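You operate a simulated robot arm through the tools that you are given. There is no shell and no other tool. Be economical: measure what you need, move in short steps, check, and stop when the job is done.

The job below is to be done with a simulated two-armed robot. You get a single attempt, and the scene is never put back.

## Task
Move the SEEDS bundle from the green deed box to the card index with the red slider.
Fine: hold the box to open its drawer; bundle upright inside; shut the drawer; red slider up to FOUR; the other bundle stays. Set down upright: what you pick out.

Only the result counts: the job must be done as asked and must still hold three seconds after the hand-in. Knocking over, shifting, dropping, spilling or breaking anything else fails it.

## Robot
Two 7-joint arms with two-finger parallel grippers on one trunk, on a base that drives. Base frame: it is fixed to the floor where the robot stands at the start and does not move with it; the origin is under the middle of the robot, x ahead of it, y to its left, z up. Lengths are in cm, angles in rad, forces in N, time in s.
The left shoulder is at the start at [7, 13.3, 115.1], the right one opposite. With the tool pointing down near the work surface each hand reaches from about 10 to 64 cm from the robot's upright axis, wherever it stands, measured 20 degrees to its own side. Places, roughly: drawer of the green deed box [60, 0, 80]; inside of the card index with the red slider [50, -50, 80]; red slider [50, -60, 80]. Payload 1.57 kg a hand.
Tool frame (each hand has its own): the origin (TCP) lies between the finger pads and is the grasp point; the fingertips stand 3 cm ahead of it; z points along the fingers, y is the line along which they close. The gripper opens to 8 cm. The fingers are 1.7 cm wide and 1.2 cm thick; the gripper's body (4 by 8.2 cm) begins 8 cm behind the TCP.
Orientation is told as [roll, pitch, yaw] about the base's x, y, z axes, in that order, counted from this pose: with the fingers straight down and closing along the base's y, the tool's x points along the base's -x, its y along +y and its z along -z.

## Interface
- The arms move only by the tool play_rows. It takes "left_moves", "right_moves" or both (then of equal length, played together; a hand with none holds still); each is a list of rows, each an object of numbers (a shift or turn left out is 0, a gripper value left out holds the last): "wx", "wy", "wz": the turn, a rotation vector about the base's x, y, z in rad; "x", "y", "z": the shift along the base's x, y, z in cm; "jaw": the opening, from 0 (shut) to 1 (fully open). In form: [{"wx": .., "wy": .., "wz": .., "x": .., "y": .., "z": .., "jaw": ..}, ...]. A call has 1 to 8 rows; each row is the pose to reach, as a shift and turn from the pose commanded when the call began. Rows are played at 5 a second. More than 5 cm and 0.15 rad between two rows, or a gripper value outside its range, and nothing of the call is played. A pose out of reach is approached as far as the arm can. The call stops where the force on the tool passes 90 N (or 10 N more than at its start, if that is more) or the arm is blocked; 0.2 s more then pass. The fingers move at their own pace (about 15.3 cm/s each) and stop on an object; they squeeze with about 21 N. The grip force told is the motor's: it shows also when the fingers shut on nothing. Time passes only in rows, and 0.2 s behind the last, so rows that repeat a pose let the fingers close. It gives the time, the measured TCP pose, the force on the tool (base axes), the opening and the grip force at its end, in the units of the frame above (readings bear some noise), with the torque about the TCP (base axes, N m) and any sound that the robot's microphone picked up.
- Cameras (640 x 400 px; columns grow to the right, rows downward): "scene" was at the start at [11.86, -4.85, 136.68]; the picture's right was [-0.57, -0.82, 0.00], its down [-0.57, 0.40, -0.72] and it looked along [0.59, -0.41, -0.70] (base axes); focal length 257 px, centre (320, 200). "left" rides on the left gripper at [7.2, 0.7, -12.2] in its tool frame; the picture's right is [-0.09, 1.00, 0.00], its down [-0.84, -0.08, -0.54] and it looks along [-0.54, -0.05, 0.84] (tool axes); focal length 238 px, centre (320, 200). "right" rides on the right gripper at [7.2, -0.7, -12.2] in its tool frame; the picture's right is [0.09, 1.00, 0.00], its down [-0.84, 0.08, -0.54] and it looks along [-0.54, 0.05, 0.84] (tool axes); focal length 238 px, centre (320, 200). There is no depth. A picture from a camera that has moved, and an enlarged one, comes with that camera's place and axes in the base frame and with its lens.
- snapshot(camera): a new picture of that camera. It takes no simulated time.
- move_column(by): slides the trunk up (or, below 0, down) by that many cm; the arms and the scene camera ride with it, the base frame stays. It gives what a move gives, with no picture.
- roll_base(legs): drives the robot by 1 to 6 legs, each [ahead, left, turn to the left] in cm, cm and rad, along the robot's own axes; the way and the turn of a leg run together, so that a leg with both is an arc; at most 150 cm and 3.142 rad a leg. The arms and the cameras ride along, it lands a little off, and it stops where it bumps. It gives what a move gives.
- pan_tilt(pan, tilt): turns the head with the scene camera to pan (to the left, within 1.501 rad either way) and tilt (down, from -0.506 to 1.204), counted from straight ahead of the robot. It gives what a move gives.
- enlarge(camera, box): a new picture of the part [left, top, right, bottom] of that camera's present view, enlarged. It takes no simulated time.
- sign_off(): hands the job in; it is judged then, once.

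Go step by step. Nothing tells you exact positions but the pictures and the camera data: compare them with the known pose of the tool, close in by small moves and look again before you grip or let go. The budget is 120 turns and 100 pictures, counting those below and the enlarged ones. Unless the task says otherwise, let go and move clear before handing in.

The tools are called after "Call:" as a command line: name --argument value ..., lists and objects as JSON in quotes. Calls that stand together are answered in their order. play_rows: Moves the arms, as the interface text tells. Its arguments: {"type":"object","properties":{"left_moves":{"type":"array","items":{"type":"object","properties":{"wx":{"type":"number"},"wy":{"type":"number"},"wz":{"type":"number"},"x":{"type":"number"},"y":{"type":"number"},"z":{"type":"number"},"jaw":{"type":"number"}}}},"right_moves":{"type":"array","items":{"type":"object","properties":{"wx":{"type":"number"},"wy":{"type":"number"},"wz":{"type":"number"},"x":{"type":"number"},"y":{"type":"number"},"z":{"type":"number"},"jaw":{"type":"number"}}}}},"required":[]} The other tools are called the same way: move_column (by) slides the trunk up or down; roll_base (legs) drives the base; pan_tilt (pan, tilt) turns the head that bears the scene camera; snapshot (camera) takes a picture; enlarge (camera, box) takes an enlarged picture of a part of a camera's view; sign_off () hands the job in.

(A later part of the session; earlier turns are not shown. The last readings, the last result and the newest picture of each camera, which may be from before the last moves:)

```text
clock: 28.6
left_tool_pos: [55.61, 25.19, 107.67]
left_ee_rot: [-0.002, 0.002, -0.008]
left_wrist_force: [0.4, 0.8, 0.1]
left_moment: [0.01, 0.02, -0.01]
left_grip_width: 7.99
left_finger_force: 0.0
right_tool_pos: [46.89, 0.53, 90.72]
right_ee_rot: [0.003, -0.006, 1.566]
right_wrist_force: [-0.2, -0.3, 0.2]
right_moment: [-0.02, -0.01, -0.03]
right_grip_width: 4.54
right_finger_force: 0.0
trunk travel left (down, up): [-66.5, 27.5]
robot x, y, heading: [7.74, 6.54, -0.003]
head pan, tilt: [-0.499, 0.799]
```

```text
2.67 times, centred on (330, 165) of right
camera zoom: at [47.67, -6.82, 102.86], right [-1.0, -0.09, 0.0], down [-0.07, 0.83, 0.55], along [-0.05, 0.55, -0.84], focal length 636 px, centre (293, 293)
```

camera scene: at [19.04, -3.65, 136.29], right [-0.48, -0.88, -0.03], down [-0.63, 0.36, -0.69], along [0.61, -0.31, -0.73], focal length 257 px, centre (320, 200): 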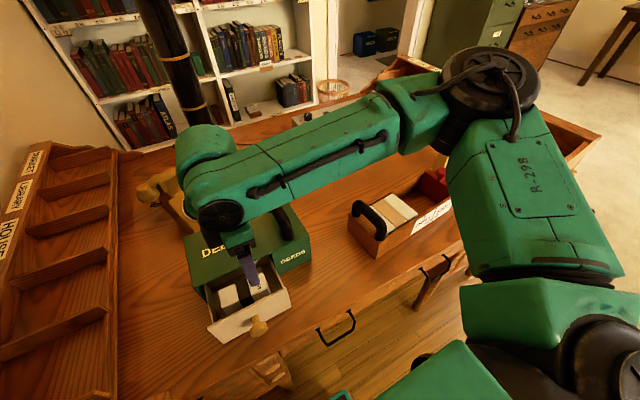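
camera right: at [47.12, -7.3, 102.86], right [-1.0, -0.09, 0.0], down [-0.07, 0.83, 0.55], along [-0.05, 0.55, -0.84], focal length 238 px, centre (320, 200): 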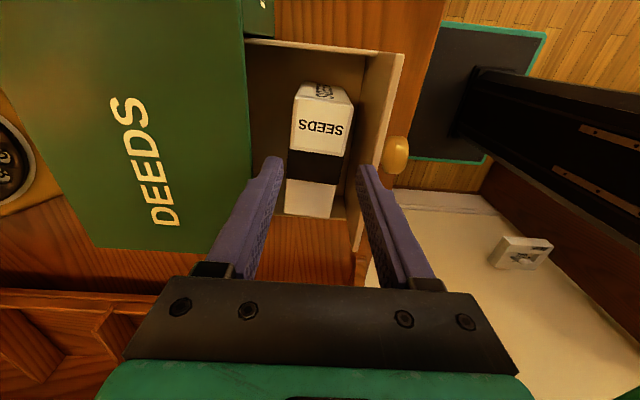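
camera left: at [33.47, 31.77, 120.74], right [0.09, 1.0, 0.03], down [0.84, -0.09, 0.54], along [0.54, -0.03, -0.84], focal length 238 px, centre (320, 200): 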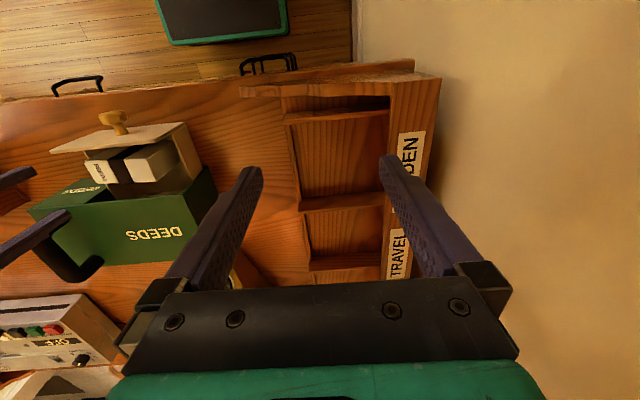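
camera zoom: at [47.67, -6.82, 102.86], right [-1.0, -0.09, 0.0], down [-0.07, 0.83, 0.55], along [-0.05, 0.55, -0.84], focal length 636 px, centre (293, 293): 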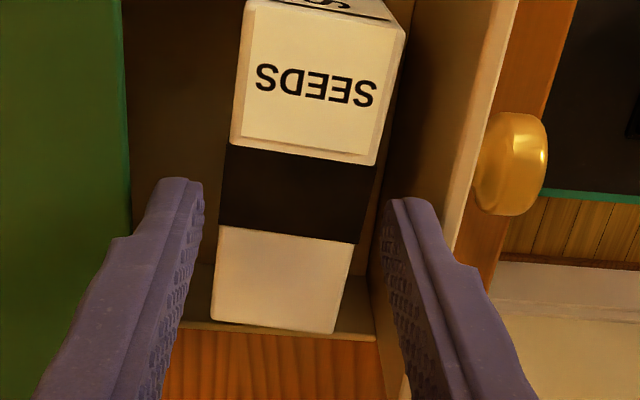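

Now well centred and clear of the drawer front. I'll lower the trunk 6 cm and look.

Call:
move_column --by -6

Call:
snapshot --camera "right"

```text
clock: 29.6
left_tool_pos: [55.62, 25.25, 101.73]
left_ee_rot: [-0.001, 0.0, -0.007]
left_wrist_force: [0.4, -0.5, -0.6]
left_moment: [-0.01, -0.02, -0.01]
left_grip_width: 8.01
left_finger_force: 0.1
right_tool_pos: [46.98, 0.56, 84.76]
right_ee_rot: [0.0, -0.006, 1.565]
right_wrist_force: [0.3, 0.7, 0.7]
right_moment: [0.01, 0.01, 0.01]
right_grip_width: 4.56
right_finger_force: 0.0
trunk travel left (down, up): [-60.5, 33.5]
robot x, y, heading: [7.69, 6.02, -0.001]
head pan, tilt: [-0.499, 0.799]
```

```text
65 pictures are left
camera right: at [47.64, -6.82, 96.88], right [-1.0, -0.09, 0.0], down [-0.07, 0.83, 0.55], along [-0.05, 0.55, -0.84], focal length 238 px, centre (320, 200)
```

right: 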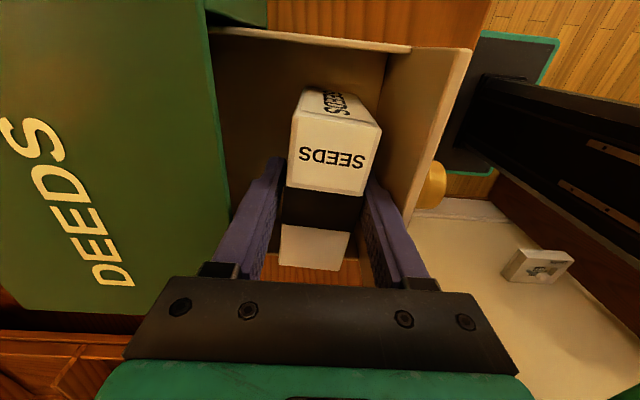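

The fingers straddle the bundle at its middle. Closing, then lifting with the trunk.

Call:
play_rows --right_moves '[{"jaw": 0}, {"jaw": 0}, {"jaw": 0}]'

Call:
move_column --by 3

Call:
snapshot --camera "right"

```text
clock: 30.4
left_tool_pos: [55.62, 25.26, 101.64]
left_ee_rot: [0.0, -0.001, -0.007]
left_wrist_force: [0.4, 0.5, -0.2]
left_moment: [0.01, -0.02, 0.03]
left_grip_width: 8.0
left_finger_force: 0.1
right_tool_pos: [47.0, 0.5, 84.88]
right_ee_rot: [0.002, -0.008, 1.565]
right_wrist_force: [-0.3, -0.2, 0.3]
right_moment: [-0.08, -0.04, -0.08]
right_grip_width: 4.06
right_finger_force: 20.7
trunk travel left (down, up): [-60.5, 33.5]
robot x, y, heading: [7.91, 6.79, -0.001]
head pan, tilt: [-0.499, 0.799]
```

```text
clock: 31.1
left_tool_pos: [55.58, 25.34, 104.67]
left_ee_rot: [-0.001, 0.001, -0.005]
left_wrist_force: [0.4, 0.1, 0.3]
left_moment: [-0.03, 0.06, 0.01]
left_grip_width: 7.99
left_finger_force: 0.0
right_tool_pos: [46.94, 0.47, 87.79]
right_ee_rot: [0.002, -0.005, 1.567]
right_wrist_force: [-0.3, 0.0, -1.3]
right_moment: [0.0, -0.01, -0.02]
right_grip_width: 4.06
right_finger_force: 20.4
trunk travel left (down, up): [-63.5, 30.5]
robot x, y, heading: [8.02, 6.44, -0.006]
head pan, tilt: [-0.499, 0.799]
```

```text
64 pictures are left
camera right: at [47.71, -6.82, 99.85], right [-1.0, -0.09, 0.0], down [-0.07, 0.83, 0.55], along [-0.05, 0.55, -0.84], focal length 238 px, centre (320, 200)
```

right: 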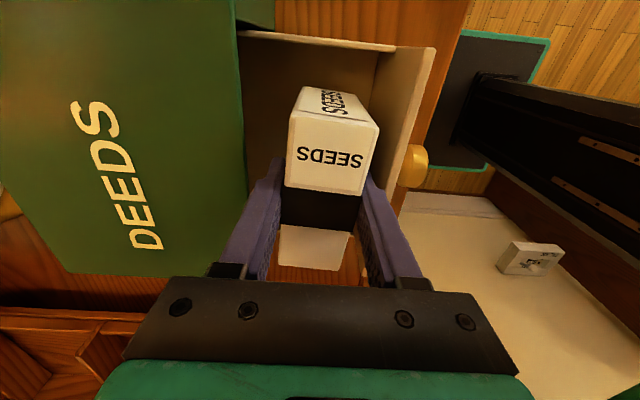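

The bundle is held. I'll lift 18 cm more.

Call:
move_column --by 18

Call:
snapshot --camera "scene"

Call:
snapshot --camera "right"

```text
clock: 33.1
left_tool_pos: [55.58, 25.42, 122.66]
left_ee_rot: [-0.003, 0.001, -0.006]
left_wrist_force: [-0.6, -0.1, -0.4]
left_moment: [0.06, 0.03, 0.0]
left_grip_width: 8.01
left_finger_force: 0.0
right_tool_pos: [47.04, 0.47, 105.64]
right_ee_rot: [0.003, -0.008, 1.566]
right_wrist_force: [0.6, 1.0, -1.3]
right_moment: [0.01, 0.0, 0.03]
right_grip_width: 4.06
right_finger_force: 21.0
trunk travel left (down, up): [-81.5, 12.5]
robot x, y, heading: [8.17, 6.58, -0.003]
head pan, tilt: [-0.499, 0.799]
```

```text
63 pictures are left
camera scene: at [20.22, 2.48, 145.45], right [-0.48, -0.88, 0.0], down [-0.63, 0.34, -0.7], along [0.61, -0.34, -0.72], focal length 257 px, centre (320, 200)
```

scene: 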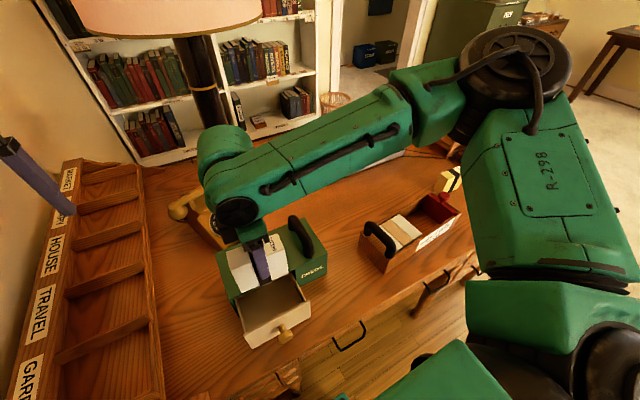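

```text
62 pictures are left
camera right: at [47.69, -6.83, 117.86], right [-1.0, -0.09, 0.0], down [-0.07, 0.83, 0.55], along [-0.05, 0.55, -0.84], focal length 238 px, centre (320, 200)
```

right: 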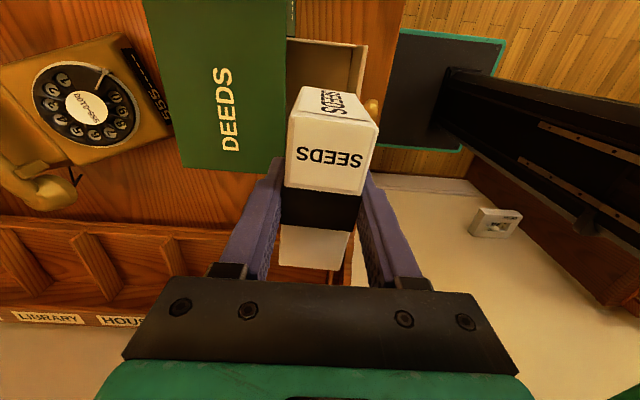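

Bundle is clear of everything at about z 100. I'll drive 35 cm right, toward the card index.

Call:
roll_base --legs '[[0, -35, 0]]'

Call:
snapshot --camera "scene"

```text
clock: 35.4
left_tool_pos: [55.55, -9.81, 122.65]
left_ee_rot: [-0.003, 0.001, -0.01]
left_wrist_force: [0.4, 0.7, 0.3]
left_moment: [-0.01, 0.03, -0.01]
left_grip_width: 8.0
left_finger_force: 0.2
right_tool_pos: [46.85, -34.5, 105.8]
right_ee_rot: [0.0, -0.006, 1.563]
right_wrist_force: [0.2, -1.0, -2.0]
right_moment: [0.0, 0.0, 0.03]
right_grip_width: 4.08
right_finger_force: 21.2
trunk travel left (down, up): [-81.5, 12.5]
robot x, y, heading: [7.72, -28.15, -0.01]
head pan, tilt: [-0.499, 0.799]
```

```text
61 pictures are left
camera scene: at [20.02, -32.33, 145.45], right [-0.48, -0.87, 0.0], down [-0.63, 0.35, -0.7], along [0.61, -0.34, -0.72], focal length 257 px, centre (320, 200)
```

scene: 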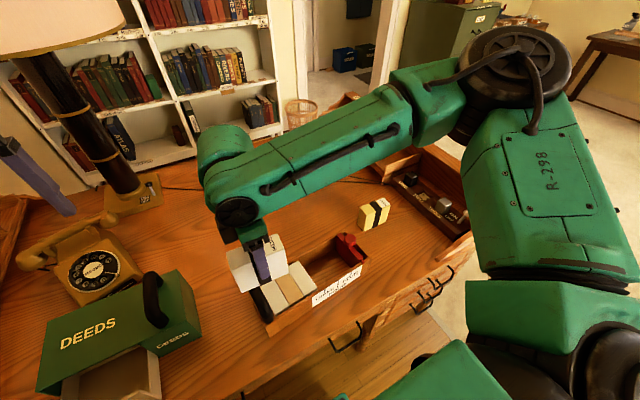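

Now I'll turn the right hand back to yaw 0 while moving it over the free slot of the index.

Call:
play_rows --right_moves '[{"wz": -0.14, "y": -1}, {"wz": -0.28, "y": -2.5}, {"wz": -0.42, "y": -4}, {"wz": -0.56, "y": -5.5}, {"wz": -0.7, "y": -7}, {"wz": -0.84, "y": -8.5}, {"wz": -0.98, "y": -10}, {"wz": -1.12, "y": -11}]'

Call:
play_rows --right_moves '[{"wz": -0.14}, {"wz": -0.28, "y": -1}, {"wz": -0.42, "y": -2}, {"wz": -0.445, "y": -3, "x": 0.5}]'

Call:
snapshot --camera "right"

Call:
snapshot --camera "scene"

```text
clock: 37.2
left_tool_pos: [55.61, -9.94, 122.67]
left_ee_rot: [-0.002, 0.001, -0.009]
left_wrist_force: [-0.5, 0.5, 0.0]
left_moment: [0.0, 0.0, 0.01]
left_grip_width: 8.0
left_finger_force: 0.1
right_tool_pos: [46.57, -45.63, 105.78]
right_ee_rot: [0.002, -0.006, 0.44]
right_wrist_force: [0.4, 0.0, -1.3]
right_moment: [0.03, 0.01, 0.02]
right_grip_width: 4.03
right_finger_force: 21.0
trunk travel left (down, up): [-81.5, 12.5]
robot x, y, heading: [7.75, -28.71, -0.004]
head pan, tilt: [-0.499, 0.799]
```

```text
clock: 38.2
left_tool_pos: [55.5, -9.98, 122.63]
left_ee_rot: [-0.002, 0.001, -0.01]
left_wrist_force: [-0.9, 0.2, 0.2]
left_moment: [0.02, -0.03, -0.03]
left_grip_width: 7.99
left_finger_force: 0.1
right_tool_pos: [47.2, -48.73, 105.63]
right_ee_rot: [0.001, -0.008, -0.004]
right_wrist_force: [-0.6, -0.3, -1.2]
right_moment: [0.01, 0.02, 0.01]
right_grip_width: 4.01
right_finger_force: 21.1
trunk travel left (down, up): [-81.5, 12.5]
robot x, y, heading: [7.35, -28.35, -0.006]
head pan, tilt: [-0.499, 0.799]
```

```text
60 pictures are left
camera right: at [40.05, -49.36, 117.81], right [-0.09, 1.0, 0.0], down [0.83, 0.07, 0.55], along [0.55, 0.05, -0.84], focal length 238 px, centre (320, 200)
```

right: 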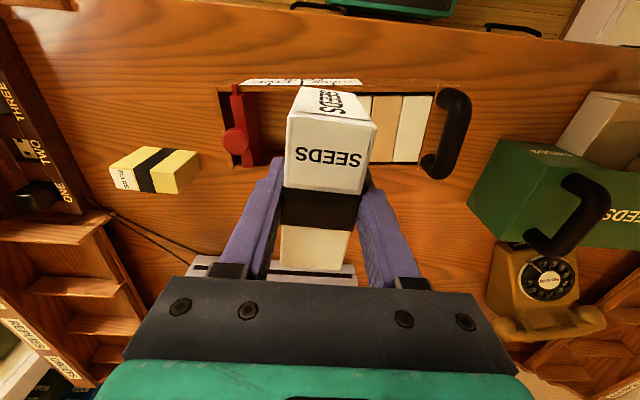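

```text
59 pictures are left
camera scene: at [20.04, -32.59, 145.45], right [-0.49, -0.87, 0.0], down [-0.63, 0.35, -0.7], along [0.61, -0.34, -0.72], focal length 257 px, centre (320, 200)
```

scene: 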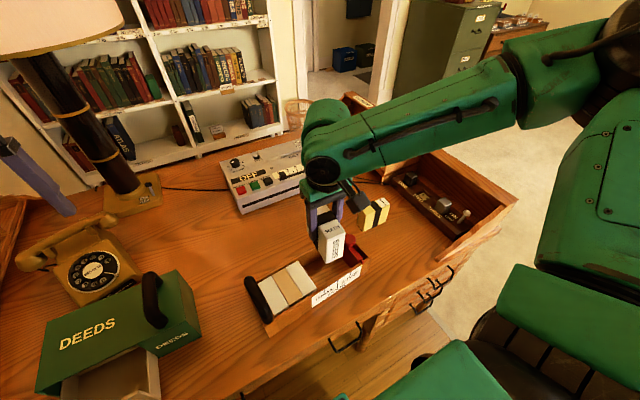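

Call:
enlarge --camera "scene" --box '[240, 210, 400, 330]'

Call:
enlarge --camera "right" --box '[200, 60, 480, 200]'

```text
3.33 times, centred on (320, 270) of scene
camera zoom: at [20.04, -32.59, 145.45], right [-0.49, -0.87, 0.0], down [-0.63, 0.35, -0.7], along [0.61, -0.34, -0.72], focal length 856 px, centre (320, -33)
```

zoom: 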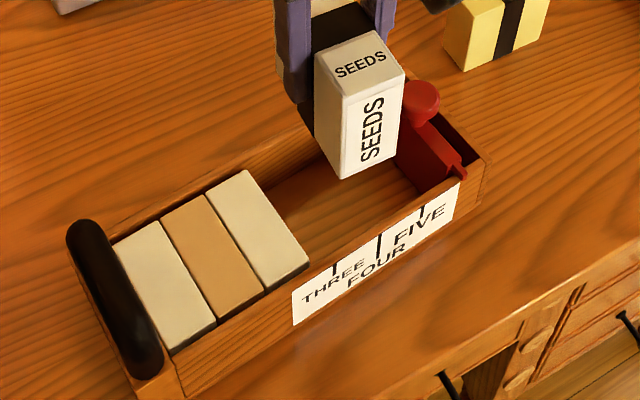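

```text
2.29 times, centred on (340, 130) of right
camera zoom: at [40.05, -49.36, 117.81], right [-0.09, 1.0, 0.0], down [0.83, 0.07, 0.55], along [0.55, 0.05, -0.84], focal length 545 px, centre (274, 360)
```

zoom: 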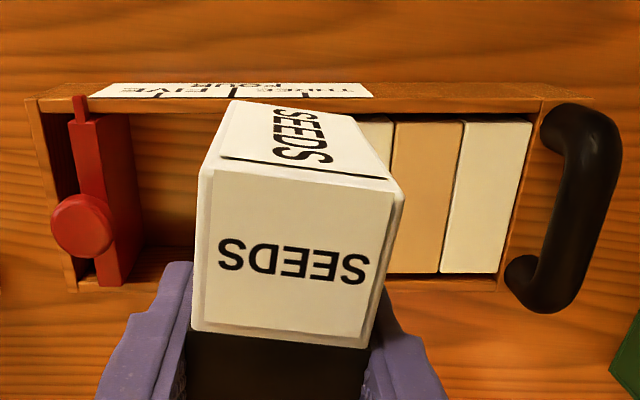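

Marks read: FOUR tick at y≈−51.3, wall top z≈85, tray interior x≈45–55, third bundle ends at y≈−46. I'll aim the SEEDS bundle at (49.8, −50) and descend partly.

Call:
play_rows --right_moves '[{"x": 1.3, "y": -0.6, "z": 0}, {"x": 2.6, "y": -1.3, "z": -1}, {"x": 2.6, "y": -1.3, "z": -4}, {"x": 2.6, "y": -1.3, "z": -7}, {"x": 2.6, "y": -1.3, "z": -10}, {"x": 2.6, "y": -1.3, "z": -11.5}]'

Call:
snapshot --camera "right"

Call:
enlarge --camera "scene" --box '[240, 210, 400, 330]'

```text
clock: 39.6
left_tool_pos: [55.68, -9.86, 122.7]
left_ee_rot: [-0.002, 0.003, -0.01]
left_wrist_force: [0.3, -0.4, 0.2]
left_moment: [0.0, 0.02, -0.02]
left_grip_width: 8.02
left_finger_force: 0.0
right_tool_pos: [49.9, -50.17, 94.29]
right_ee_rot: [0.001, -0.007, -0.002]
right_wrist_force: [-0.4, -0.8, -1.9]
right_moment: [0.0, 0.0, 0.0]
right_grip_width: 4.0
right_finger_force: 21.1
trunk travel left (down, up): [-81.5, 12.5]
robot x, y, heading: [7.82, -28.37, -0.006]
head pan, tilt: [-0.499, 0.799]
```

```text
56 pictures are left
camera right: at [42.65, -50.8, 106.34], right [-0.09, 1.0, 0.0], down [0.83, 0.07, 0.55], along [0.55, 0.05, -0.84], focal length 238 px, centre (320, 200)
```

right: 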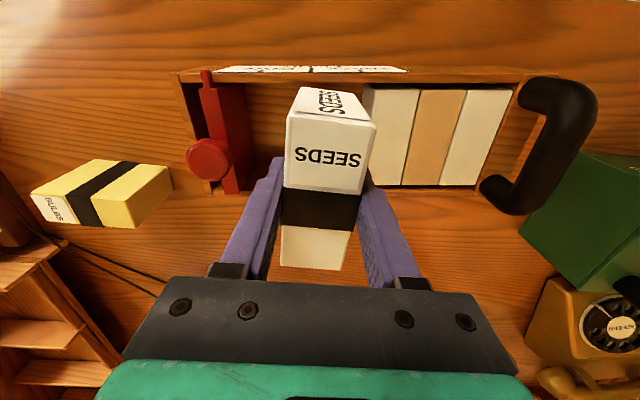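

```text
3.33 times, centred on (320, 270) of scene
camera zoom: at [20.04, -32.58, 145.45], right [-0.49, -0.87, 0.0], down [-0.63, 0.35, -0.7], along [0.61, -0.34, -0.72], focal length 856 px, centre (320, -33)
```

zoom: 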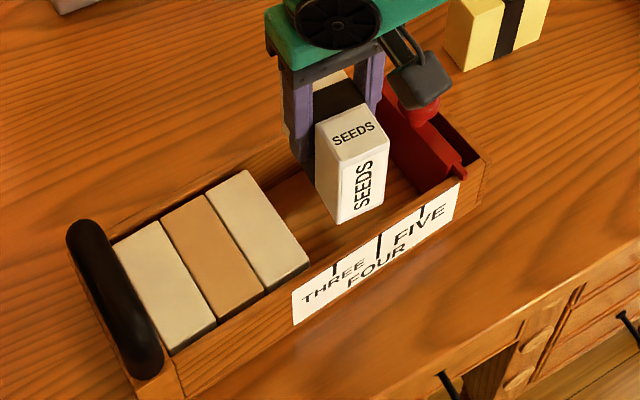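

Bundle and tray line up in x (both about 45.3–54.3). Descending slowly to just above the expected floor.

Call:
play_rows --right_moves '[{"z": -2}, {"z": -4}, {"z": -6}, {"z": -7.5}, {"z": -8.5}]'

Call:
enlarge --camera "scene" --box '[240, 210, 400, 330]'

Call:
snapshot --camera "right"

```text
clock: 40.8
left_tool_pos: [55.65, -9.72, 122.59]
left_ee_rot: [-0.003, 0.003, -0.009]
left_wrist_force: [-0.4, 0.7, -0.5]
left_moment: [0.01, 0.01, -0.05]
left_grip_width: 7.99
left_finger_force: 0.1
right_tool_pos: [49.81, -49.7, 85.87]
right_ee_rot: [0.0, -0.011, -0.004]
right_wrist_force: [10.2, -0.8, 17.9]
right_moment: [-0.25, 0.42, 0.37]
right_grip_width: 4.02
right_finger_force: 20.8
trunk travel left (down, up): [-81.5, 12.5]
robot x, y, heading: [7.44, -28.73, -0.008]
head pan, tilt: [-0.499, 0.799]
```

```text
3.33 times, centred on (320, 270) of scene
camera zoom: at [20.09, -32.34, 145.45], right [-0.48, -0.87, 0.0], down [-0.63, 0.35, -0.7], along [0.61, -0.34, -0.72], focal length 856 px, centre (320, -33)
```

zoom: 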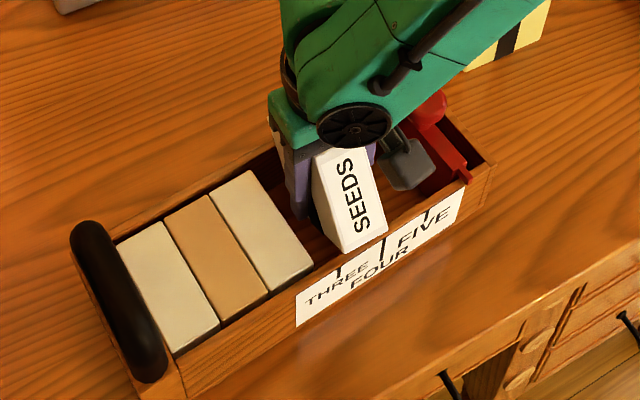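

```text
53 pictures are left
camera right: at [42.59, -50.44, 98.0], right [-0.09, 1.0, 0.0], down [0.83, 0.07, 0.55], along [0.55, 0.05, -0.83], focal length 238 px, centre (320, 200)
```

right: 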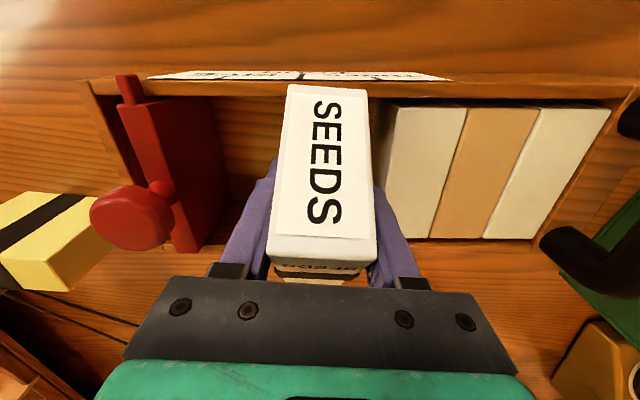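

The near bottom edge caught on the wall and the bundle pitched in the grip. I'll lift straight back up and assess.

Call:
play_rows --right_moves '[{"z": 2}, {"z": 5}, {"z": 8}, {"z": 10}]'

Call:
enlarge --camera "scene" --box '[240, 210, 400, 330]'

Call:
snapshot --camera "right"

```text
clock: 41.8
left_tool_pos: [55.59, -9.98, 122.64]
left_ee_rot: [-0.001, 0.0, -0.01]
left_wrist_force: [0.2, 0.0, -0.5]
left_moment: [-0.04, -0.02, -0.04]
left_grip_width: 8.01
left_finger_force: 0.0
right_tool_pos: [49.85, -50.01, 95.56]
right_ee_rot: [0.001, -0.005, -0.003]
right_wrist_force: [-0.7, 0.0, -1.0]
right_moment: [0.02, -0.01, 0.01]
right_grip_width: 4.0
right_finger_force: 21.5
trunk travel left (down, up): [-81.5, 12.5]
robot x, y, heading: [7.71, -28.26, -0.002]
head pan, tilt: [-0.499, 0.799]
```

```text
3.33 times, centred on (320, 270) of scene
camera zoom: at [19.98, -32.58, 145.45], right [-0.49, -0.87, 0.0], down [-0.63, 0.35, -0.7], along [0.61, -0.34, -0.72], focal length 856 px, centre (320, -33)
```

zoom: 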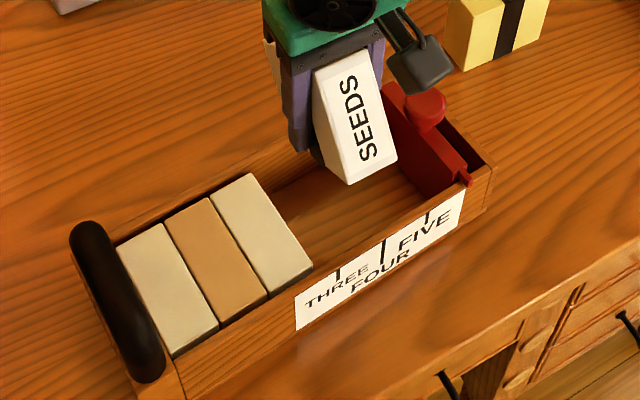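

```text
51 pictures are left
camera right: at [42.61, -50.71, 107.77], right [-0.09, 1.0, 0.0], down [0.83, 0.08, 0.55], along [0.54, 0.05, -0.84], focal length 238 px, centre (320, 200)
```

right: 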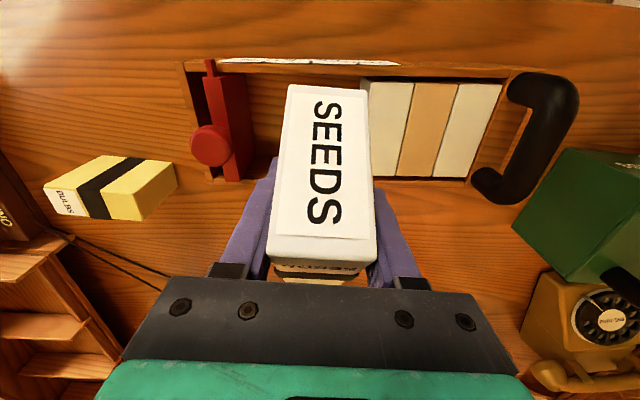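

The bundle tilted about 30° in the grip. I'll rise, roll left and press it flat on the free desk patch between box and tray (about (50, −23.5)) to level it there, then regrip.

Call:
play_rows --right_moves '[{"z": 3}, {"z": 6}, {"z": 9}]'

Call:
roll_base --legs '[[0, 26.5, 0]]'

Call:
snapshot --camera "right"

Call:
snapshot --camera "scene"

```text
clock: 42.6
left_tool_pos: [55.62, -9.9, 122.77]
left_ee_rot: [-0.003, -0.001, -0.01]
left_wrist_force: [0.7, 0.7, 0.6]
left_moment: [-0.01, -0.02, 0.03]
left_grip_width: 8.0
left_finger_force: 0.0
right_tool_pos: [50.01, -49.82, 104.67]
right_ee_rot: [0.002, -0.007, -0.003]
right_wrist_force: [1.0, 1.4, -1.0]
right_moment: [-0.02, 0.01, 0.0]
right_grip_width: 3.99
right_finger_force: 21.0
trunk travel left (down, up): [-81.5, 12.5]
robot x, y, heading: [7.55, -28.46, -0.012]
head pan, tilt: [-0.499, 0.799]
```

```text
clock: 44.5
left_tool_pos: [55.7, 16.31, 122.64]
left_ee_rot: [0.001, 0.001, -0.009]
left_wrist_force: [0.3, -0.7, -0.2]
left_moment: [0.02, 0.0, 0.01]
left_grip_width: 7.99
left_finger_force: 0.0
right_tool_pos: [50.41, -23.6, 104.63]
right_ee_rot: [0.001, -0.007, -0.001]
right_wrist_force: [-1.1, -0.2, -1.2]
right_moment: [-0.04, 0.02, -0.01]
right_grip_width: 3.98
right_finger_force: 21.4
trunk travel left (down, up): [-81.5, 12.5]
robot x, y, heading: [8.57, -2.35, -0.004]
head pan, tilt: [-0.499, 0.799]
```

```text
50 pictures are left
camera right: at [43.09, -24.32, 116.71], right [-0.09, 1.0, 0.0], down [0.83, 0.07, 0.55], along [0.55, 0.05, -0.84], focal length 238 px, centre (320, 200)
```

right: 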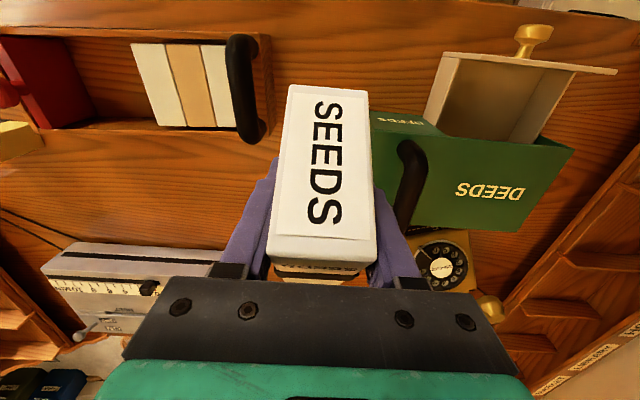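

```text
49 pictures are left
camera scene: at [20.19, -6.48, 145.44], right [-0.48, -0.88, 0.0], down [-0.63, 0.35, -0.7], along [0.61, -0.34, -0.72], focal length 257 px, centre (320, 200)
```

scene: 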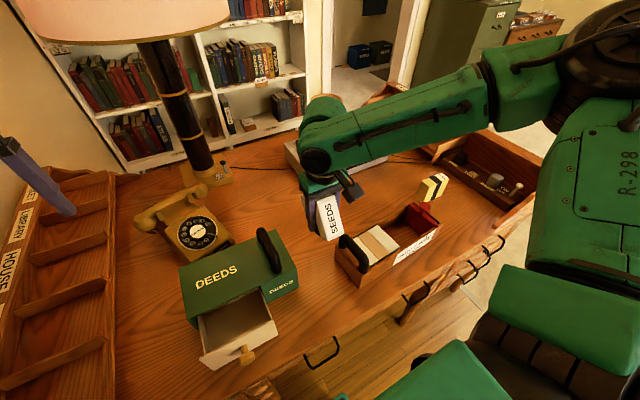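

Clear space below. I'll descend to about z 86 and look.

Call:
play_rows --right_moves '[{"z": -4}, {"z": -8}, {"z": -12}, {"z": -15}, {"z": -17}, {"z": -18.5}]'

Call:
snapshot --camera "right"

Call:
enlarge --camera "scene" --box '[230, 170, 410, 305]'

```text
clock: 45.9
left_tool_pos: [55.81, 16.57, 122.66]
left_ee_rot: [-0.002, 0.001, -0.008]
left_wrist_force: [0.0, -0.4, -0.7]
left_moment: [-0.02, 0.01, -0.01]
left_grip_width: 8.0
left_finger_force: 0.0
right_tool_pos: [50.27, -23.33, 86.24]
right_ee_rot: [-0.001, -0.007, 0.0]
right_wrist_force: [-0.8, 0.1, -1.4]
right_moment: [0.0, 0.04, -0.05]
right_grip_width: 3.96
right_finger_force: 20.7
trunk travel left (down, up): [-81.5, 12.5]
robot x, y, heading: [7.79, -2.47, -0.004]
head pan, tilt: [-0.499, 0.799]
```

```text
48 pictures are left
camera right: at [43.07, -24.12, 98.36], right [-0.09, 1.0, 0.0], down [0.83, 0.08, 0.55], along [0.55, 0.05, -0.84], focal length 238 px, centre (320, 200)
```

right: 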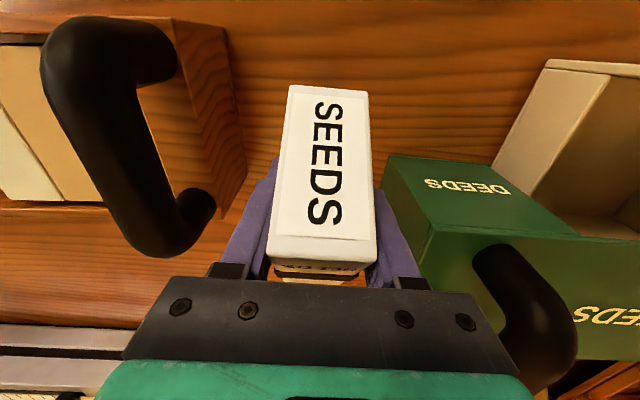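

```text
2.96 times, centred on (320, 238) of scene
camera zoom: at [20.25, -6.13, 145.45], right [-0.48, -0.88, 0.0], down [-0.63, 0.35, -0.7], along [0.61, -0.34, -0.72], focal length 760 px, centre (320, 89)
```

zoom: 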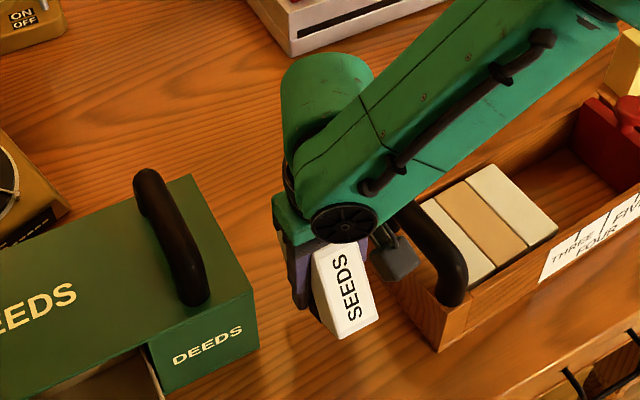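

Call:
play_rows --right_moves '[{"z": -0.8}, {"z": -1.6}, {"z": -2.4}]'

Call:
snapshot --camera "right"

```text
clock: 46.7
left_tool_pos: [55.74, 16.41, 122.55]
left_ee_rot: [-0.001, 0.003, -0.008]
left_wrist_force: [1.0, 0.7, -0.1]
left_moment: [0.0, -0.01, -0.02]
left_grip_width: 7.99
left_finger_force: 0.1
right_tool_pos: [49.57, -24.24, 85.27]
right_ee_rot: [0.001, -0.007, 0.0]
right_wrist_force: [-0.3, 0.4, -2.0]
right_moment: [-0.03, 0.03, 0.01]
right_grip_width: 4.0
right_finger_force: 20.7
right hand out of reach, approached as far as the arm can: row 1, 2, 3
trunk travel left (down, up): [-81.5, 12.5]
robot x, y, heading: [7.97, -1.85, -0.008]
head pan, tilt: [-0.499, 0.799]
```

```text
46 pictures are left
camera right: at [42.3, -24.96, 97.4], right [-0.09, 1.0, 0.0], down [0.83, 0.08, 0.55], along [0.55, 0.05, -0.84], focal length 238 px, centre (320, 200)
```

right: 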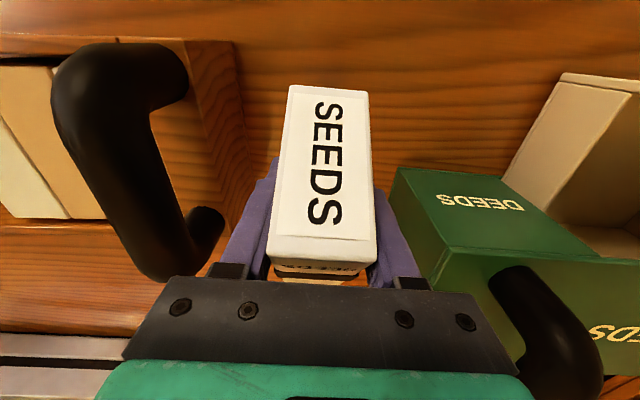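

The arm is at its reach limit vertically with the trunk raised, so I'll lower with the trunk in small steps.

Call:
move_column --by -1.5

Call:
move_column --by -0.7

Call:
snapshot --camera "right"

```text
clock: 47.3
left_tool_pos: [55.66, 16.43, 121.18]
left_ee_rot: [-0.002, 0.0, -0.01]
left_wrist_force: [0.1, 0.3, 0.4]
left_moment: [0.03, 0.01, -0.01]
left_grip_width: 7.98
left_finger_force: 0.1
right_tool_pos: [49.58, -24.23, 83.77]
right_ee_rot: [0.002, -0.007, -0.002]
right_wrist_force: [0.4, 0.2, -0.7]
right_moment: [-0.03, 0.0, 0.01]
right_grip_width: 3.98
right_finger_force: 21.0
trunk travel left (down, up): [-80.0, 14.0]
robot x, y, heading: [8.09, -2.25, -0.002]
head pan, tilt: [-0.499, 0.799]
```

```text
clock: 47.9
left_tool_pos: [55.72, 16.51, 120.4]
left_ee_rot: [-0.003, 0.001, -0.009]
left_wrist_force: [-0.1, -0.1, 0.8]
left_moment: [-0.02, 0.01, 0.0]
left_grip_width: 8.0
left_finger_force: 0.1
right_tool_pos: [49.42, -24.29, 83.05]
right_ee_rot: [0.002, -0.007, -0.004]
right_wrist_force: [0.6, 0.3, -2.3]
right_moment: [0.01, 0.0, 0.01]
right_grip_width: 3.99
right_finger_force: 21.1
trunk travel left (down, up): [-79.3, 14.7]
robot x, y, heading: [7.89, -1.97, -0.002]
head pan, tilt: [-0.499, 0.799]
```

```text
45 pictures are left
camera right: at [42.33, -24.96, 95.19], right [-0.09, 1.0, 0.0], down [0.83, 0.08, 0.55], along [0.55, 0.05, -0.84], focal length 238 px, centre (320, 200)
```

right: 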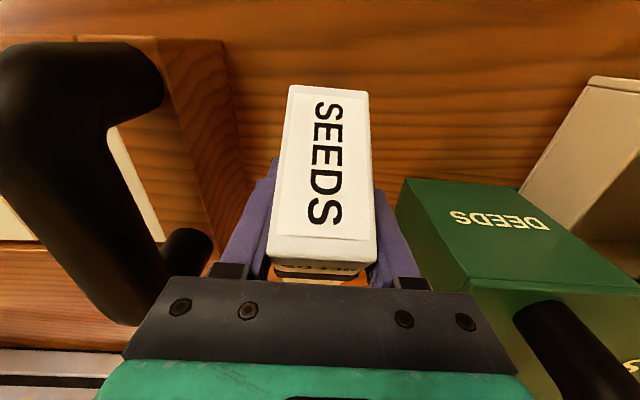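

No contact yet, but the tray handle is near the gripper body. I'll shift the base 1.2 cm left, then continue down.

Call:
roll_base --legs '[[0, 1.3, 0]]'

Call:
move_column --by -0.8

Call:
move_column --by -0.8

Call:
snapshot --camera "right"

```text
clock: 48.6
left_tool_pos: [55.59, 17.38, 120.59]
left_ee_rot: [0.003, 0.001, -0.008]
left_wrist_force: [0.0, -0.3, 0.1]
left_moment: [0.0, 0.0, -0.01]
left_grip_width: 8.01
left_finger_force: 0.0
right_tool_pos: [49.41, -23.29, 82.99]
right_ee_rot: [0.002, -0.007, -0.002]
right_wrist_force: [1.1, 0.1, -1.9]
right_moment: [0.03, 0.0, 0.01]
right_grip_width: 4.0
right_finger_force: 20.0
trunk travel left (down, up): [-79.3, 14.7]
robot x, y, heading: [8.03, -0.8, -0.007]
head pan, tilt: [-0.499, 0.799]
```

```text
clock: 49.2
left_tool_pos: [55.35, 17.83, 119.81]
left_ee_rot: [-0.004, -0.001, -0.007]
left_wrist_force: [-0.7, -0.7, -0.5]
left_moment: [0.01, 0.02, 0.0]
left_grip_width: 8.0
left_finger_force: 0.1
right_tool_pos: [49.33, -22.96, 82.56]
right_ee_rot: [0.001, -0.013, 0.001]
right_wrist_force: [-4.3, -0.9, 21.1]
right_moment: [-0.14, -0.32, 0.01]
right_grip_width: 3.92
right_finger_force: 21.4
trunk travel left (down, up): [-78.5, 15.5]
robot x, y, heading: [7.43, -0.81, -0.007]
head pan, tilt: [-0.499, 0.799]
```

```text
clock: 49.8
left_tool_pos: [55.32, 18.05, 118.98]
left_ee_rot: [-0.004, -0.004, -0.008]
left_wrist_force: [-0.1, 0.2, 0.8]
left_moment: [0.01, 0.01, 0.02]
left_grip_width: 7.99
left_finger_force: 0.0
right_tool_pos: [49.36, -22.88, 81.65]
right_ee_rot: [0.001, -0.01, 0.0]
right_wrist_force: [-6.2, 1.5, 19.1]
right_moment: [0.1, -0.37, 0.06]
right_grip_width: 3.99
right_finger_force: 21.0
trunk travel left (down, up): [-77.7, 16.3]
robot x, y, heading: [8.24, -0.81, -0.007]
head pan, tilt: [-0.499, 0.799]
```

```text
44 pictures are left
camera right: at [42.0, -23.52, 93.75], right [-0.09, 1.0, 0.0], down [0.83, 0.08, 0.55], along [0.55, 0.05, -0.83], focal length 238 px, centre (320, 200)
```

right: 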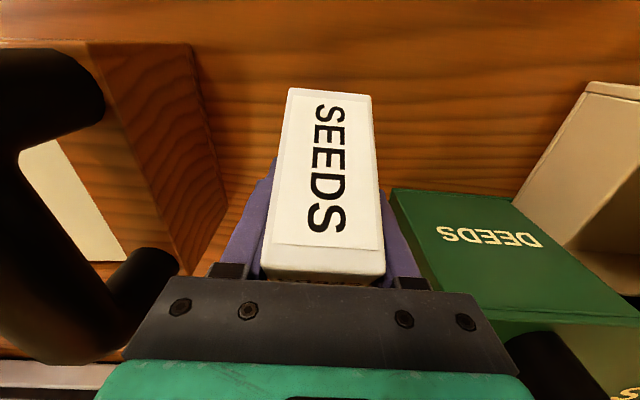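

It is sliding up rather than levelling. I'll lift 3 cm, tilt the hand by −0.5 rad about y so the bundle itself is level, then set it down.

Call:
play_rows --right_moves '[{"z": 2}, {"z": 3.5, "wy": -0.12}, {"z": 4, "wy": -0.25}, {"z": 4, "wy": -0.38}, {"z": 4, "wy": -0.5}, {"z": 4, "wy": -0.5}]'

Call:
snapshot --camera "right"

Call:
enlarge --camera "scene" --box '[230, 170, 410, 305]'

```text
clock: 51.2
left_tool_pos: [55.67, 17.77, 118.76]
left_ee_rot: [-0.001, 0.001, -0.008]
left_wrist_force: [-0.1, -0.2, -0.4]
left_moment: [0.03, 0.02, 0.02]
left_grip_width: 8.01
left_finger_force: 0.1
right_tool_pos: [49.46, -22.99, 85.48]
right_ee_rot: [0.002, -0.508, -0.002]
right_wrist_force: [-1.2, -0.1, -1.0]
right_moment: [0.01, 0.0, -0.01]
right_grip_width: 3.97
right_finger_force: 21.0
trunk travel left (down, up): [-77.7, 16.3]
robot x, y, heading: [8.14, -1.03, -0.007]
head pan, tilt: [-0.499, 0.799]
```

```text
43 pictures are left
camera right: at [37.38, -23.6, 92.5], right [-0.08, 1.0, -0.04], down [0.47, 0.07, 0.88], along [0.88, 0.05, -0.47], focal length 238 px, centre (320, 200)
```

right: 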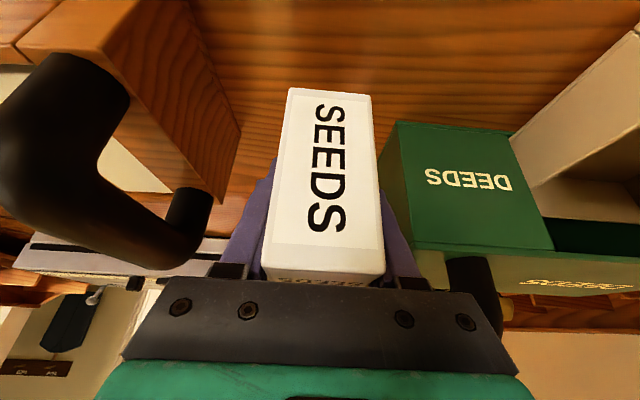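

```text
2.96 times, centred on (320, 238) of scene
camera zoom: at [20.26, -4.92, 141.64], right [-0.48, -0.88, 0.0], down [-0.63, 0.35, -0.7], along [0.61, -0.34, -0.72], focal length 760 px, centre (320, 89)
```

zoom: 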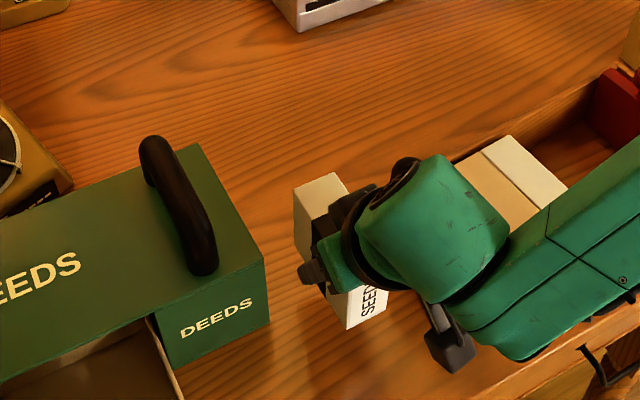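

The bundle is now vertical (front face at x≈45, bottom about 3 cm below TCP). Lowering carefully until it touches.

Call:
play_rows --right_moves '[{"z": -1.5}, {"z": -3}, {"z": -3.8}]'

Call:
move_column --by -0.6

Call:
snapshot --camera "right"

```text
clock: 52.0
left_tool_pos: [55.67, 17.87, 118.95]
left_ee_rot: [-0.002, 0.003, -0.008]
left_wrist_force: [0.2, 0.0, -0.9]
left_moment: [-0.02, 0.03, 0.01]
left_grip_width: 8.01
left_finger_force: 0.0
right_tool_pos: [49.53, -23.01, 81.88]
right_ee_rot: [0.002, -0.507, -0.003]
right_wrist_force: [0.0, 0.3, -1.9]
right_moment: [0.0, 0.03, 0.0]
right_grip_width: 3.96
right_finger_force: 20.4
trunk travel left (down, up): [-77.7, 16.3]
robot x, y, heading: [7.98, -1.07, -0.009]
head pan, tilt: [-0.499, 0.799]
```

```text
clock: 52.5
left_tool_pos: [55.61, 17.75, 118.31]
left_ee_rot: [-0.002, 0.003, -0.009]
left_wrist_force: [0.0, -1.2, 0.5]
left_moment: [0.01, -0.04, 0.0]
left_grip_width: 8.02
left_finger_force: 0.1
right_tool_pos: [49.57, -23.01, 81.06]
right_ee_rot: [0.002, -0.508, -0.001]
right_wrist_force: [0.0, -0.8, -1.5]
right_moment: [0.03, 0.0, 0.03]
right_grip_width: 3.97
right_finger_force: 21.7
trunk travel left (down, up): [-77.1, 16.9]
robot x, y, heading: [8.17, -0.94, -0.005]
head pan, tilt: [-0.499, 0.799]
```

```text
41 pictures are left
camera right: at [37.41, -23.7, 88.33], right [-0.08, 1.0, -0.04], down [0.47, 0.08, 0.88], along [0.88, 0.05, -0.47], focal length 238 px, centre (320, 200)
```

right: 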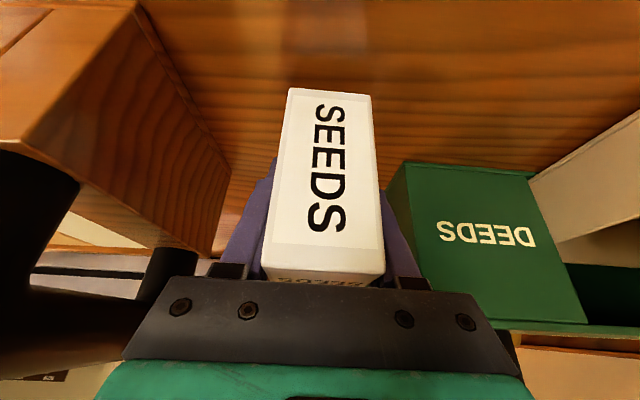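

Call:
move_column --by -0.4

Call:
move_column --by -0.4

```text
clock: 53.1
left_tool_pos: [55.69, 17.68, 117.75]
left_ee_rot: [-0.002, 0.003, -0.008]
left_wrist_force: [0.1, -0.6, 0.3]
left_moment: [-0.05, 0.02, -0.01]
left_grip_width: 8.02
left_finger_force: 0.0
right_tool_pos: [49.74, -23.0, 80.82]
right_ee_rot: [0.002, -0.507, -0.003]
right_wrist_force: [-0.1, 0.1, -1.3]
right_moment: [0.03, -0.01, 0.0]
right_grip_width: 3.99
right_finger_force: 20.8
trunk travel left (down, up): [-76.7, 17.3]
robot x, y, heading: [7.84, -1.05, -0.008]
head pan, tilt: [-0.499, 0.799]
```

```text
clock: 53.6
left_tool_pos: [55.67, 17.87, 117.44]
left_ee_rot: [-0.002, 0.003, -0.008]
left_wrist_force: [-0.2, -0.2, 0.0]
left_moment: [0.0, 0.05, 0.0]
left_grip_width: 7.99
left_finger_force: 0.0
right_tool_pos: [49.71, -22.97, 80.37]
right_ee_rot: [0.002, -0.507, -0.001]
right_wrist_force: [-0.1, 0.3, -2.1]
right_moment: [0.04, -0.02, 0.02]
right_grip_width: 3.97
right_finger_force: 21.5
trunk travel left (down, up): [-76.3, 17.7]
robot x, y, heading: [7.98, -0.9, -0.004]
head pan, tilt: [-0.499, 0.799]
```

Call:
move_column --by -0.4

Call:
snapshot --camera "right"

```text
clock: 54.1
left_tool_pos: [55.6, 17.78, 117.22]
left_ee_rot: [-0.001, 0.0, -0.007]
left_wrist_force: [-0.7, 0.6, 0.1]
left_moment: [0.05, 0.04, -0.01]
left_grip_width: 7.99
left_finger_force: 0.1
right_tool_pos: [49.55, -22.99, 80.02]
right_ee_rot: [0.003, -0.508, -0.001]
right_wrist_force: [-1.0, -0.7, 1.7]
right_moment: [-0.13, 0.01, -0.03]
right_grip_width: 3.95
right_finger_force: 20.5
trunk travel left (down, up): [-75.9, 18.1]
robot x, y, heading: [8.03, -1.15, -0.006]
head pan, tilt: [-0.499, 0.799]
```

```text
40 pictures are left
camera right: at [37.35, -23.69, 87.17], right [-0.08, 1.0, -0.04], down [0.47, 0.08, 0.88], along [0.88, 0.05, -0.47], focal length 238 px, centre (320, 200)
```

right: 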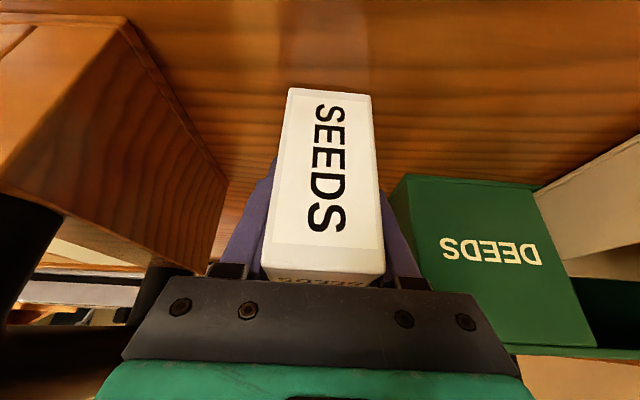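

Touch is felt (force reversed to +1.7 N). I'll press 0.2 cm more and then open slightly.

Call:
move_column --by -0.2

Call:
play_rows --right_moves '[{"jaw": 0.6}, {"jaw": 0.7}, {"jaw": 0.7}]'

Call:
snapshot --camera "right"

Call:
enlarge --camera "scene" --box '[230, 170, 410, 305]'

```text
clock: 54.6
left_tool_pos: [55.36, 17.88, 116.96]
left_ee_rot: [-0.004, -0.001, -0.01]
left_wrist_force: [0.6, -0.3, -0.9]
left_moment: [0.0, -0.01, 0.0]
left_grip_width: 8.01
left_finger_force: 0.1
right_tool_pos: [49.5, -22.96, 79.99]
right_ee_rot: [-0.001, -0.512, -0.001]
right_wrist_force: [-1.6, -4.2, 18.1]
right_moment: [-0.14, -0.1, 0.09]
right_grip_width: 3.99
right_finger_force: 21.1
trunk travel left (down, up): [-75.7, 18.3]
robot x, y, heading: [8.12, -1.33, -0.004]
head pan, tilt: [-0.499, 0.799]
```

```text
clock: 55.4
left_tool_pos: [55.37, 17.9, 117.02]
left_ee_rot: [-0.005, -0.001, -0.01]
left_wrist_force: [-0.2, -0.5, 0.4]
left_moment: [0.02, 0.03, 0.02]
left_grip_width: 8.01
left_finger_force: 0.1
right_tool_pos: [49.45, -22.9, 80.08]
right_ee_rot: [-0.001, -0.513, -0.002]
right_wrist_force: [1.2, 0.2, 24.1]
right_moment: [-0.23, -0.2, -0.22]
right_grip_width: 5.43
right_finger_force: 0.0
trunk travel left (down, up): [-75.7, 18.3]
robot x, y, heading: [8.0, -1.17, -0.008]
head pan, tilt: [-0.499, 0.799]
```

```text
39 pictures are left
camera right: at [37.25, -23.56, 87.1], right [-0.08, 1.0, -0.05], down [0.46, 0.08, 0.88], along [0.88, 0.05, -0.47], focal length 238 px, centre (320, 200)
```

right: 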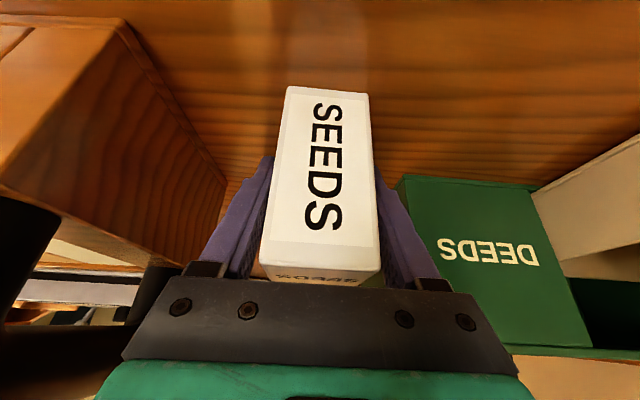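

```text
2.96 times, centred on (320, 238) of scene
camera zoom: at [19.83, -4.73, 139.7], right [-0.48, -0.88, 0.0], down [-0.63, 0.35, -0.7], along [0.61, -0.34, -0.71], focal length 760 px, centre (320, 89)
```

zoom: 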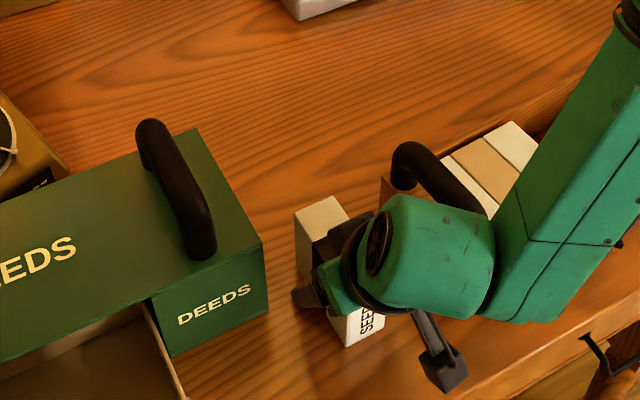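

The bundle is set down and free. I'll retreat along the finger axis, then straighten the hand above.

Call:
play_rows --right_moves '[{"x": -0.5, "z": 0.9}, {"x": -1.9, "z": 3.5}, {"x": -3.8, "z": 7}, {"x": -5.3, "z": 10}, {"x": -5.3, "z": 14}, {"x": -5.3, "z": 17}]'

Call:
play_rows --right_moves '[{"wy": 0.13, "x": 1}, {"wy": 0.26, "x": 3}, {"wy": 0.39, "x": 4.5}, {"wy": 0.51, "x": 5.5}]'

Call:
snapshot --camera "right"

Call:
enlarge --camera "scene" --box '[230, 170, 410, 305]'

```text
clock: 56.8
left_tool_pos: [55.54, 17.6, 116.98]
left_ee_rot: [0.0, 0.0, -0.01]
left_wrist_force: [-0.3, 1.2, 0.6]
left_moment: [0.01, -0.02, 0.0]
left_grip_width: 7.97
left_finger_force: 0.1
right_tool_pos: [47.02, -25.95, 93.83]
right_ee_rot: [0.005, -0.509, -0.003]
right_wrist_force: [0.4, -1.0, 0.2]
right_moment: [0.02, 0.0, -0.03]
right_grip_width: 5.62
right_finger_force: 0.0
right hand out of reach, approached as far as the arm can: row 4, 5, 6
trunk travel left (down, up): [-75.7, 18.3]
robot x, y, heading: [7.74, -0.94, -0.004]
head pan, tilt: [-0.499, 0.799]
```

```text
clock: 57.8
left_tool_pos: [55.85, 17.78, 116.8]
left_ee_rot: [0.0, 0.0, -0.011]
left_wrist_force: [-0.1, 0.2, -0.1]
left_moment: [0.0, 0.04, 0.0]
left_grip_width: 8.0
left_finger_force: 0.0
right_tool_pos: [52.75, -25.75, 93.58]
right_ee_rot: [0.002, 0.006, -0.001]
right_wrist_force: [-0.3, 0.7, 0.1]
right_moment: [-0.01, 0.04, -0.01]
right_grip_width: 5.61
right_finger_force: 0.1
right hand out of reach, approached as far as the arm can: row 2
trunk travel left (down, up): [-75.7, 18.3]
robot x, y, heading: [8.32, -0.75, -0.007]
head pan, tilt: [-0.499, 0.799]
```

```text
37 pictures are left
camera right: at [45.61, -26.49, 105.9], right [-0.09, 1.0, 0.0], down [0.84, 0.07, 0.54], along [0.54, 0.05, -0.84], focal length 238 px, centre (320, 200)
```

right: 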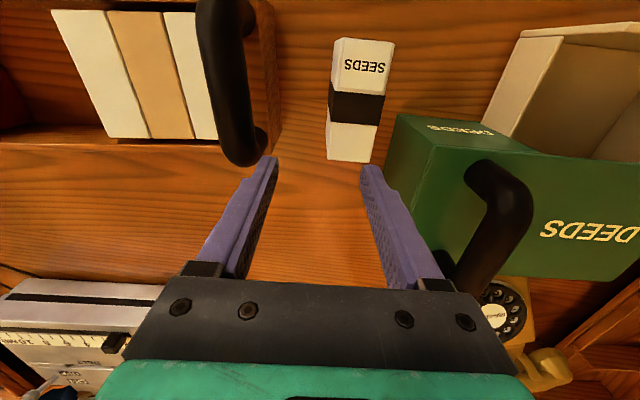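

```text
2.96 times, centred on (320, 238) of scene
camera zoom: at [20.33, -4.96, 139.64], right [-0.48, -0.88, 0.0], down [-0.63, 0.35, -0.7], along [0.61, -0.34, -0.72], focal length 760 px, centre (320, 89)
```

zoom: 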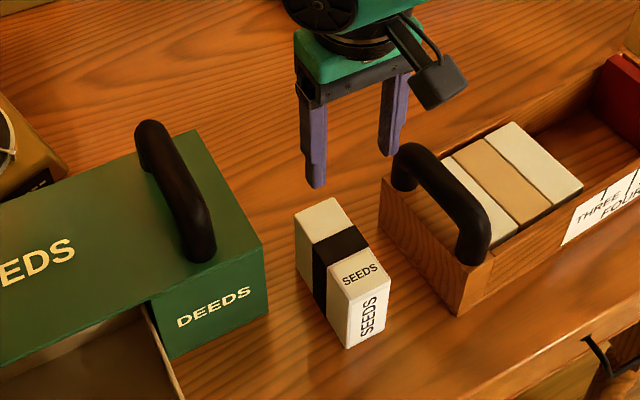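

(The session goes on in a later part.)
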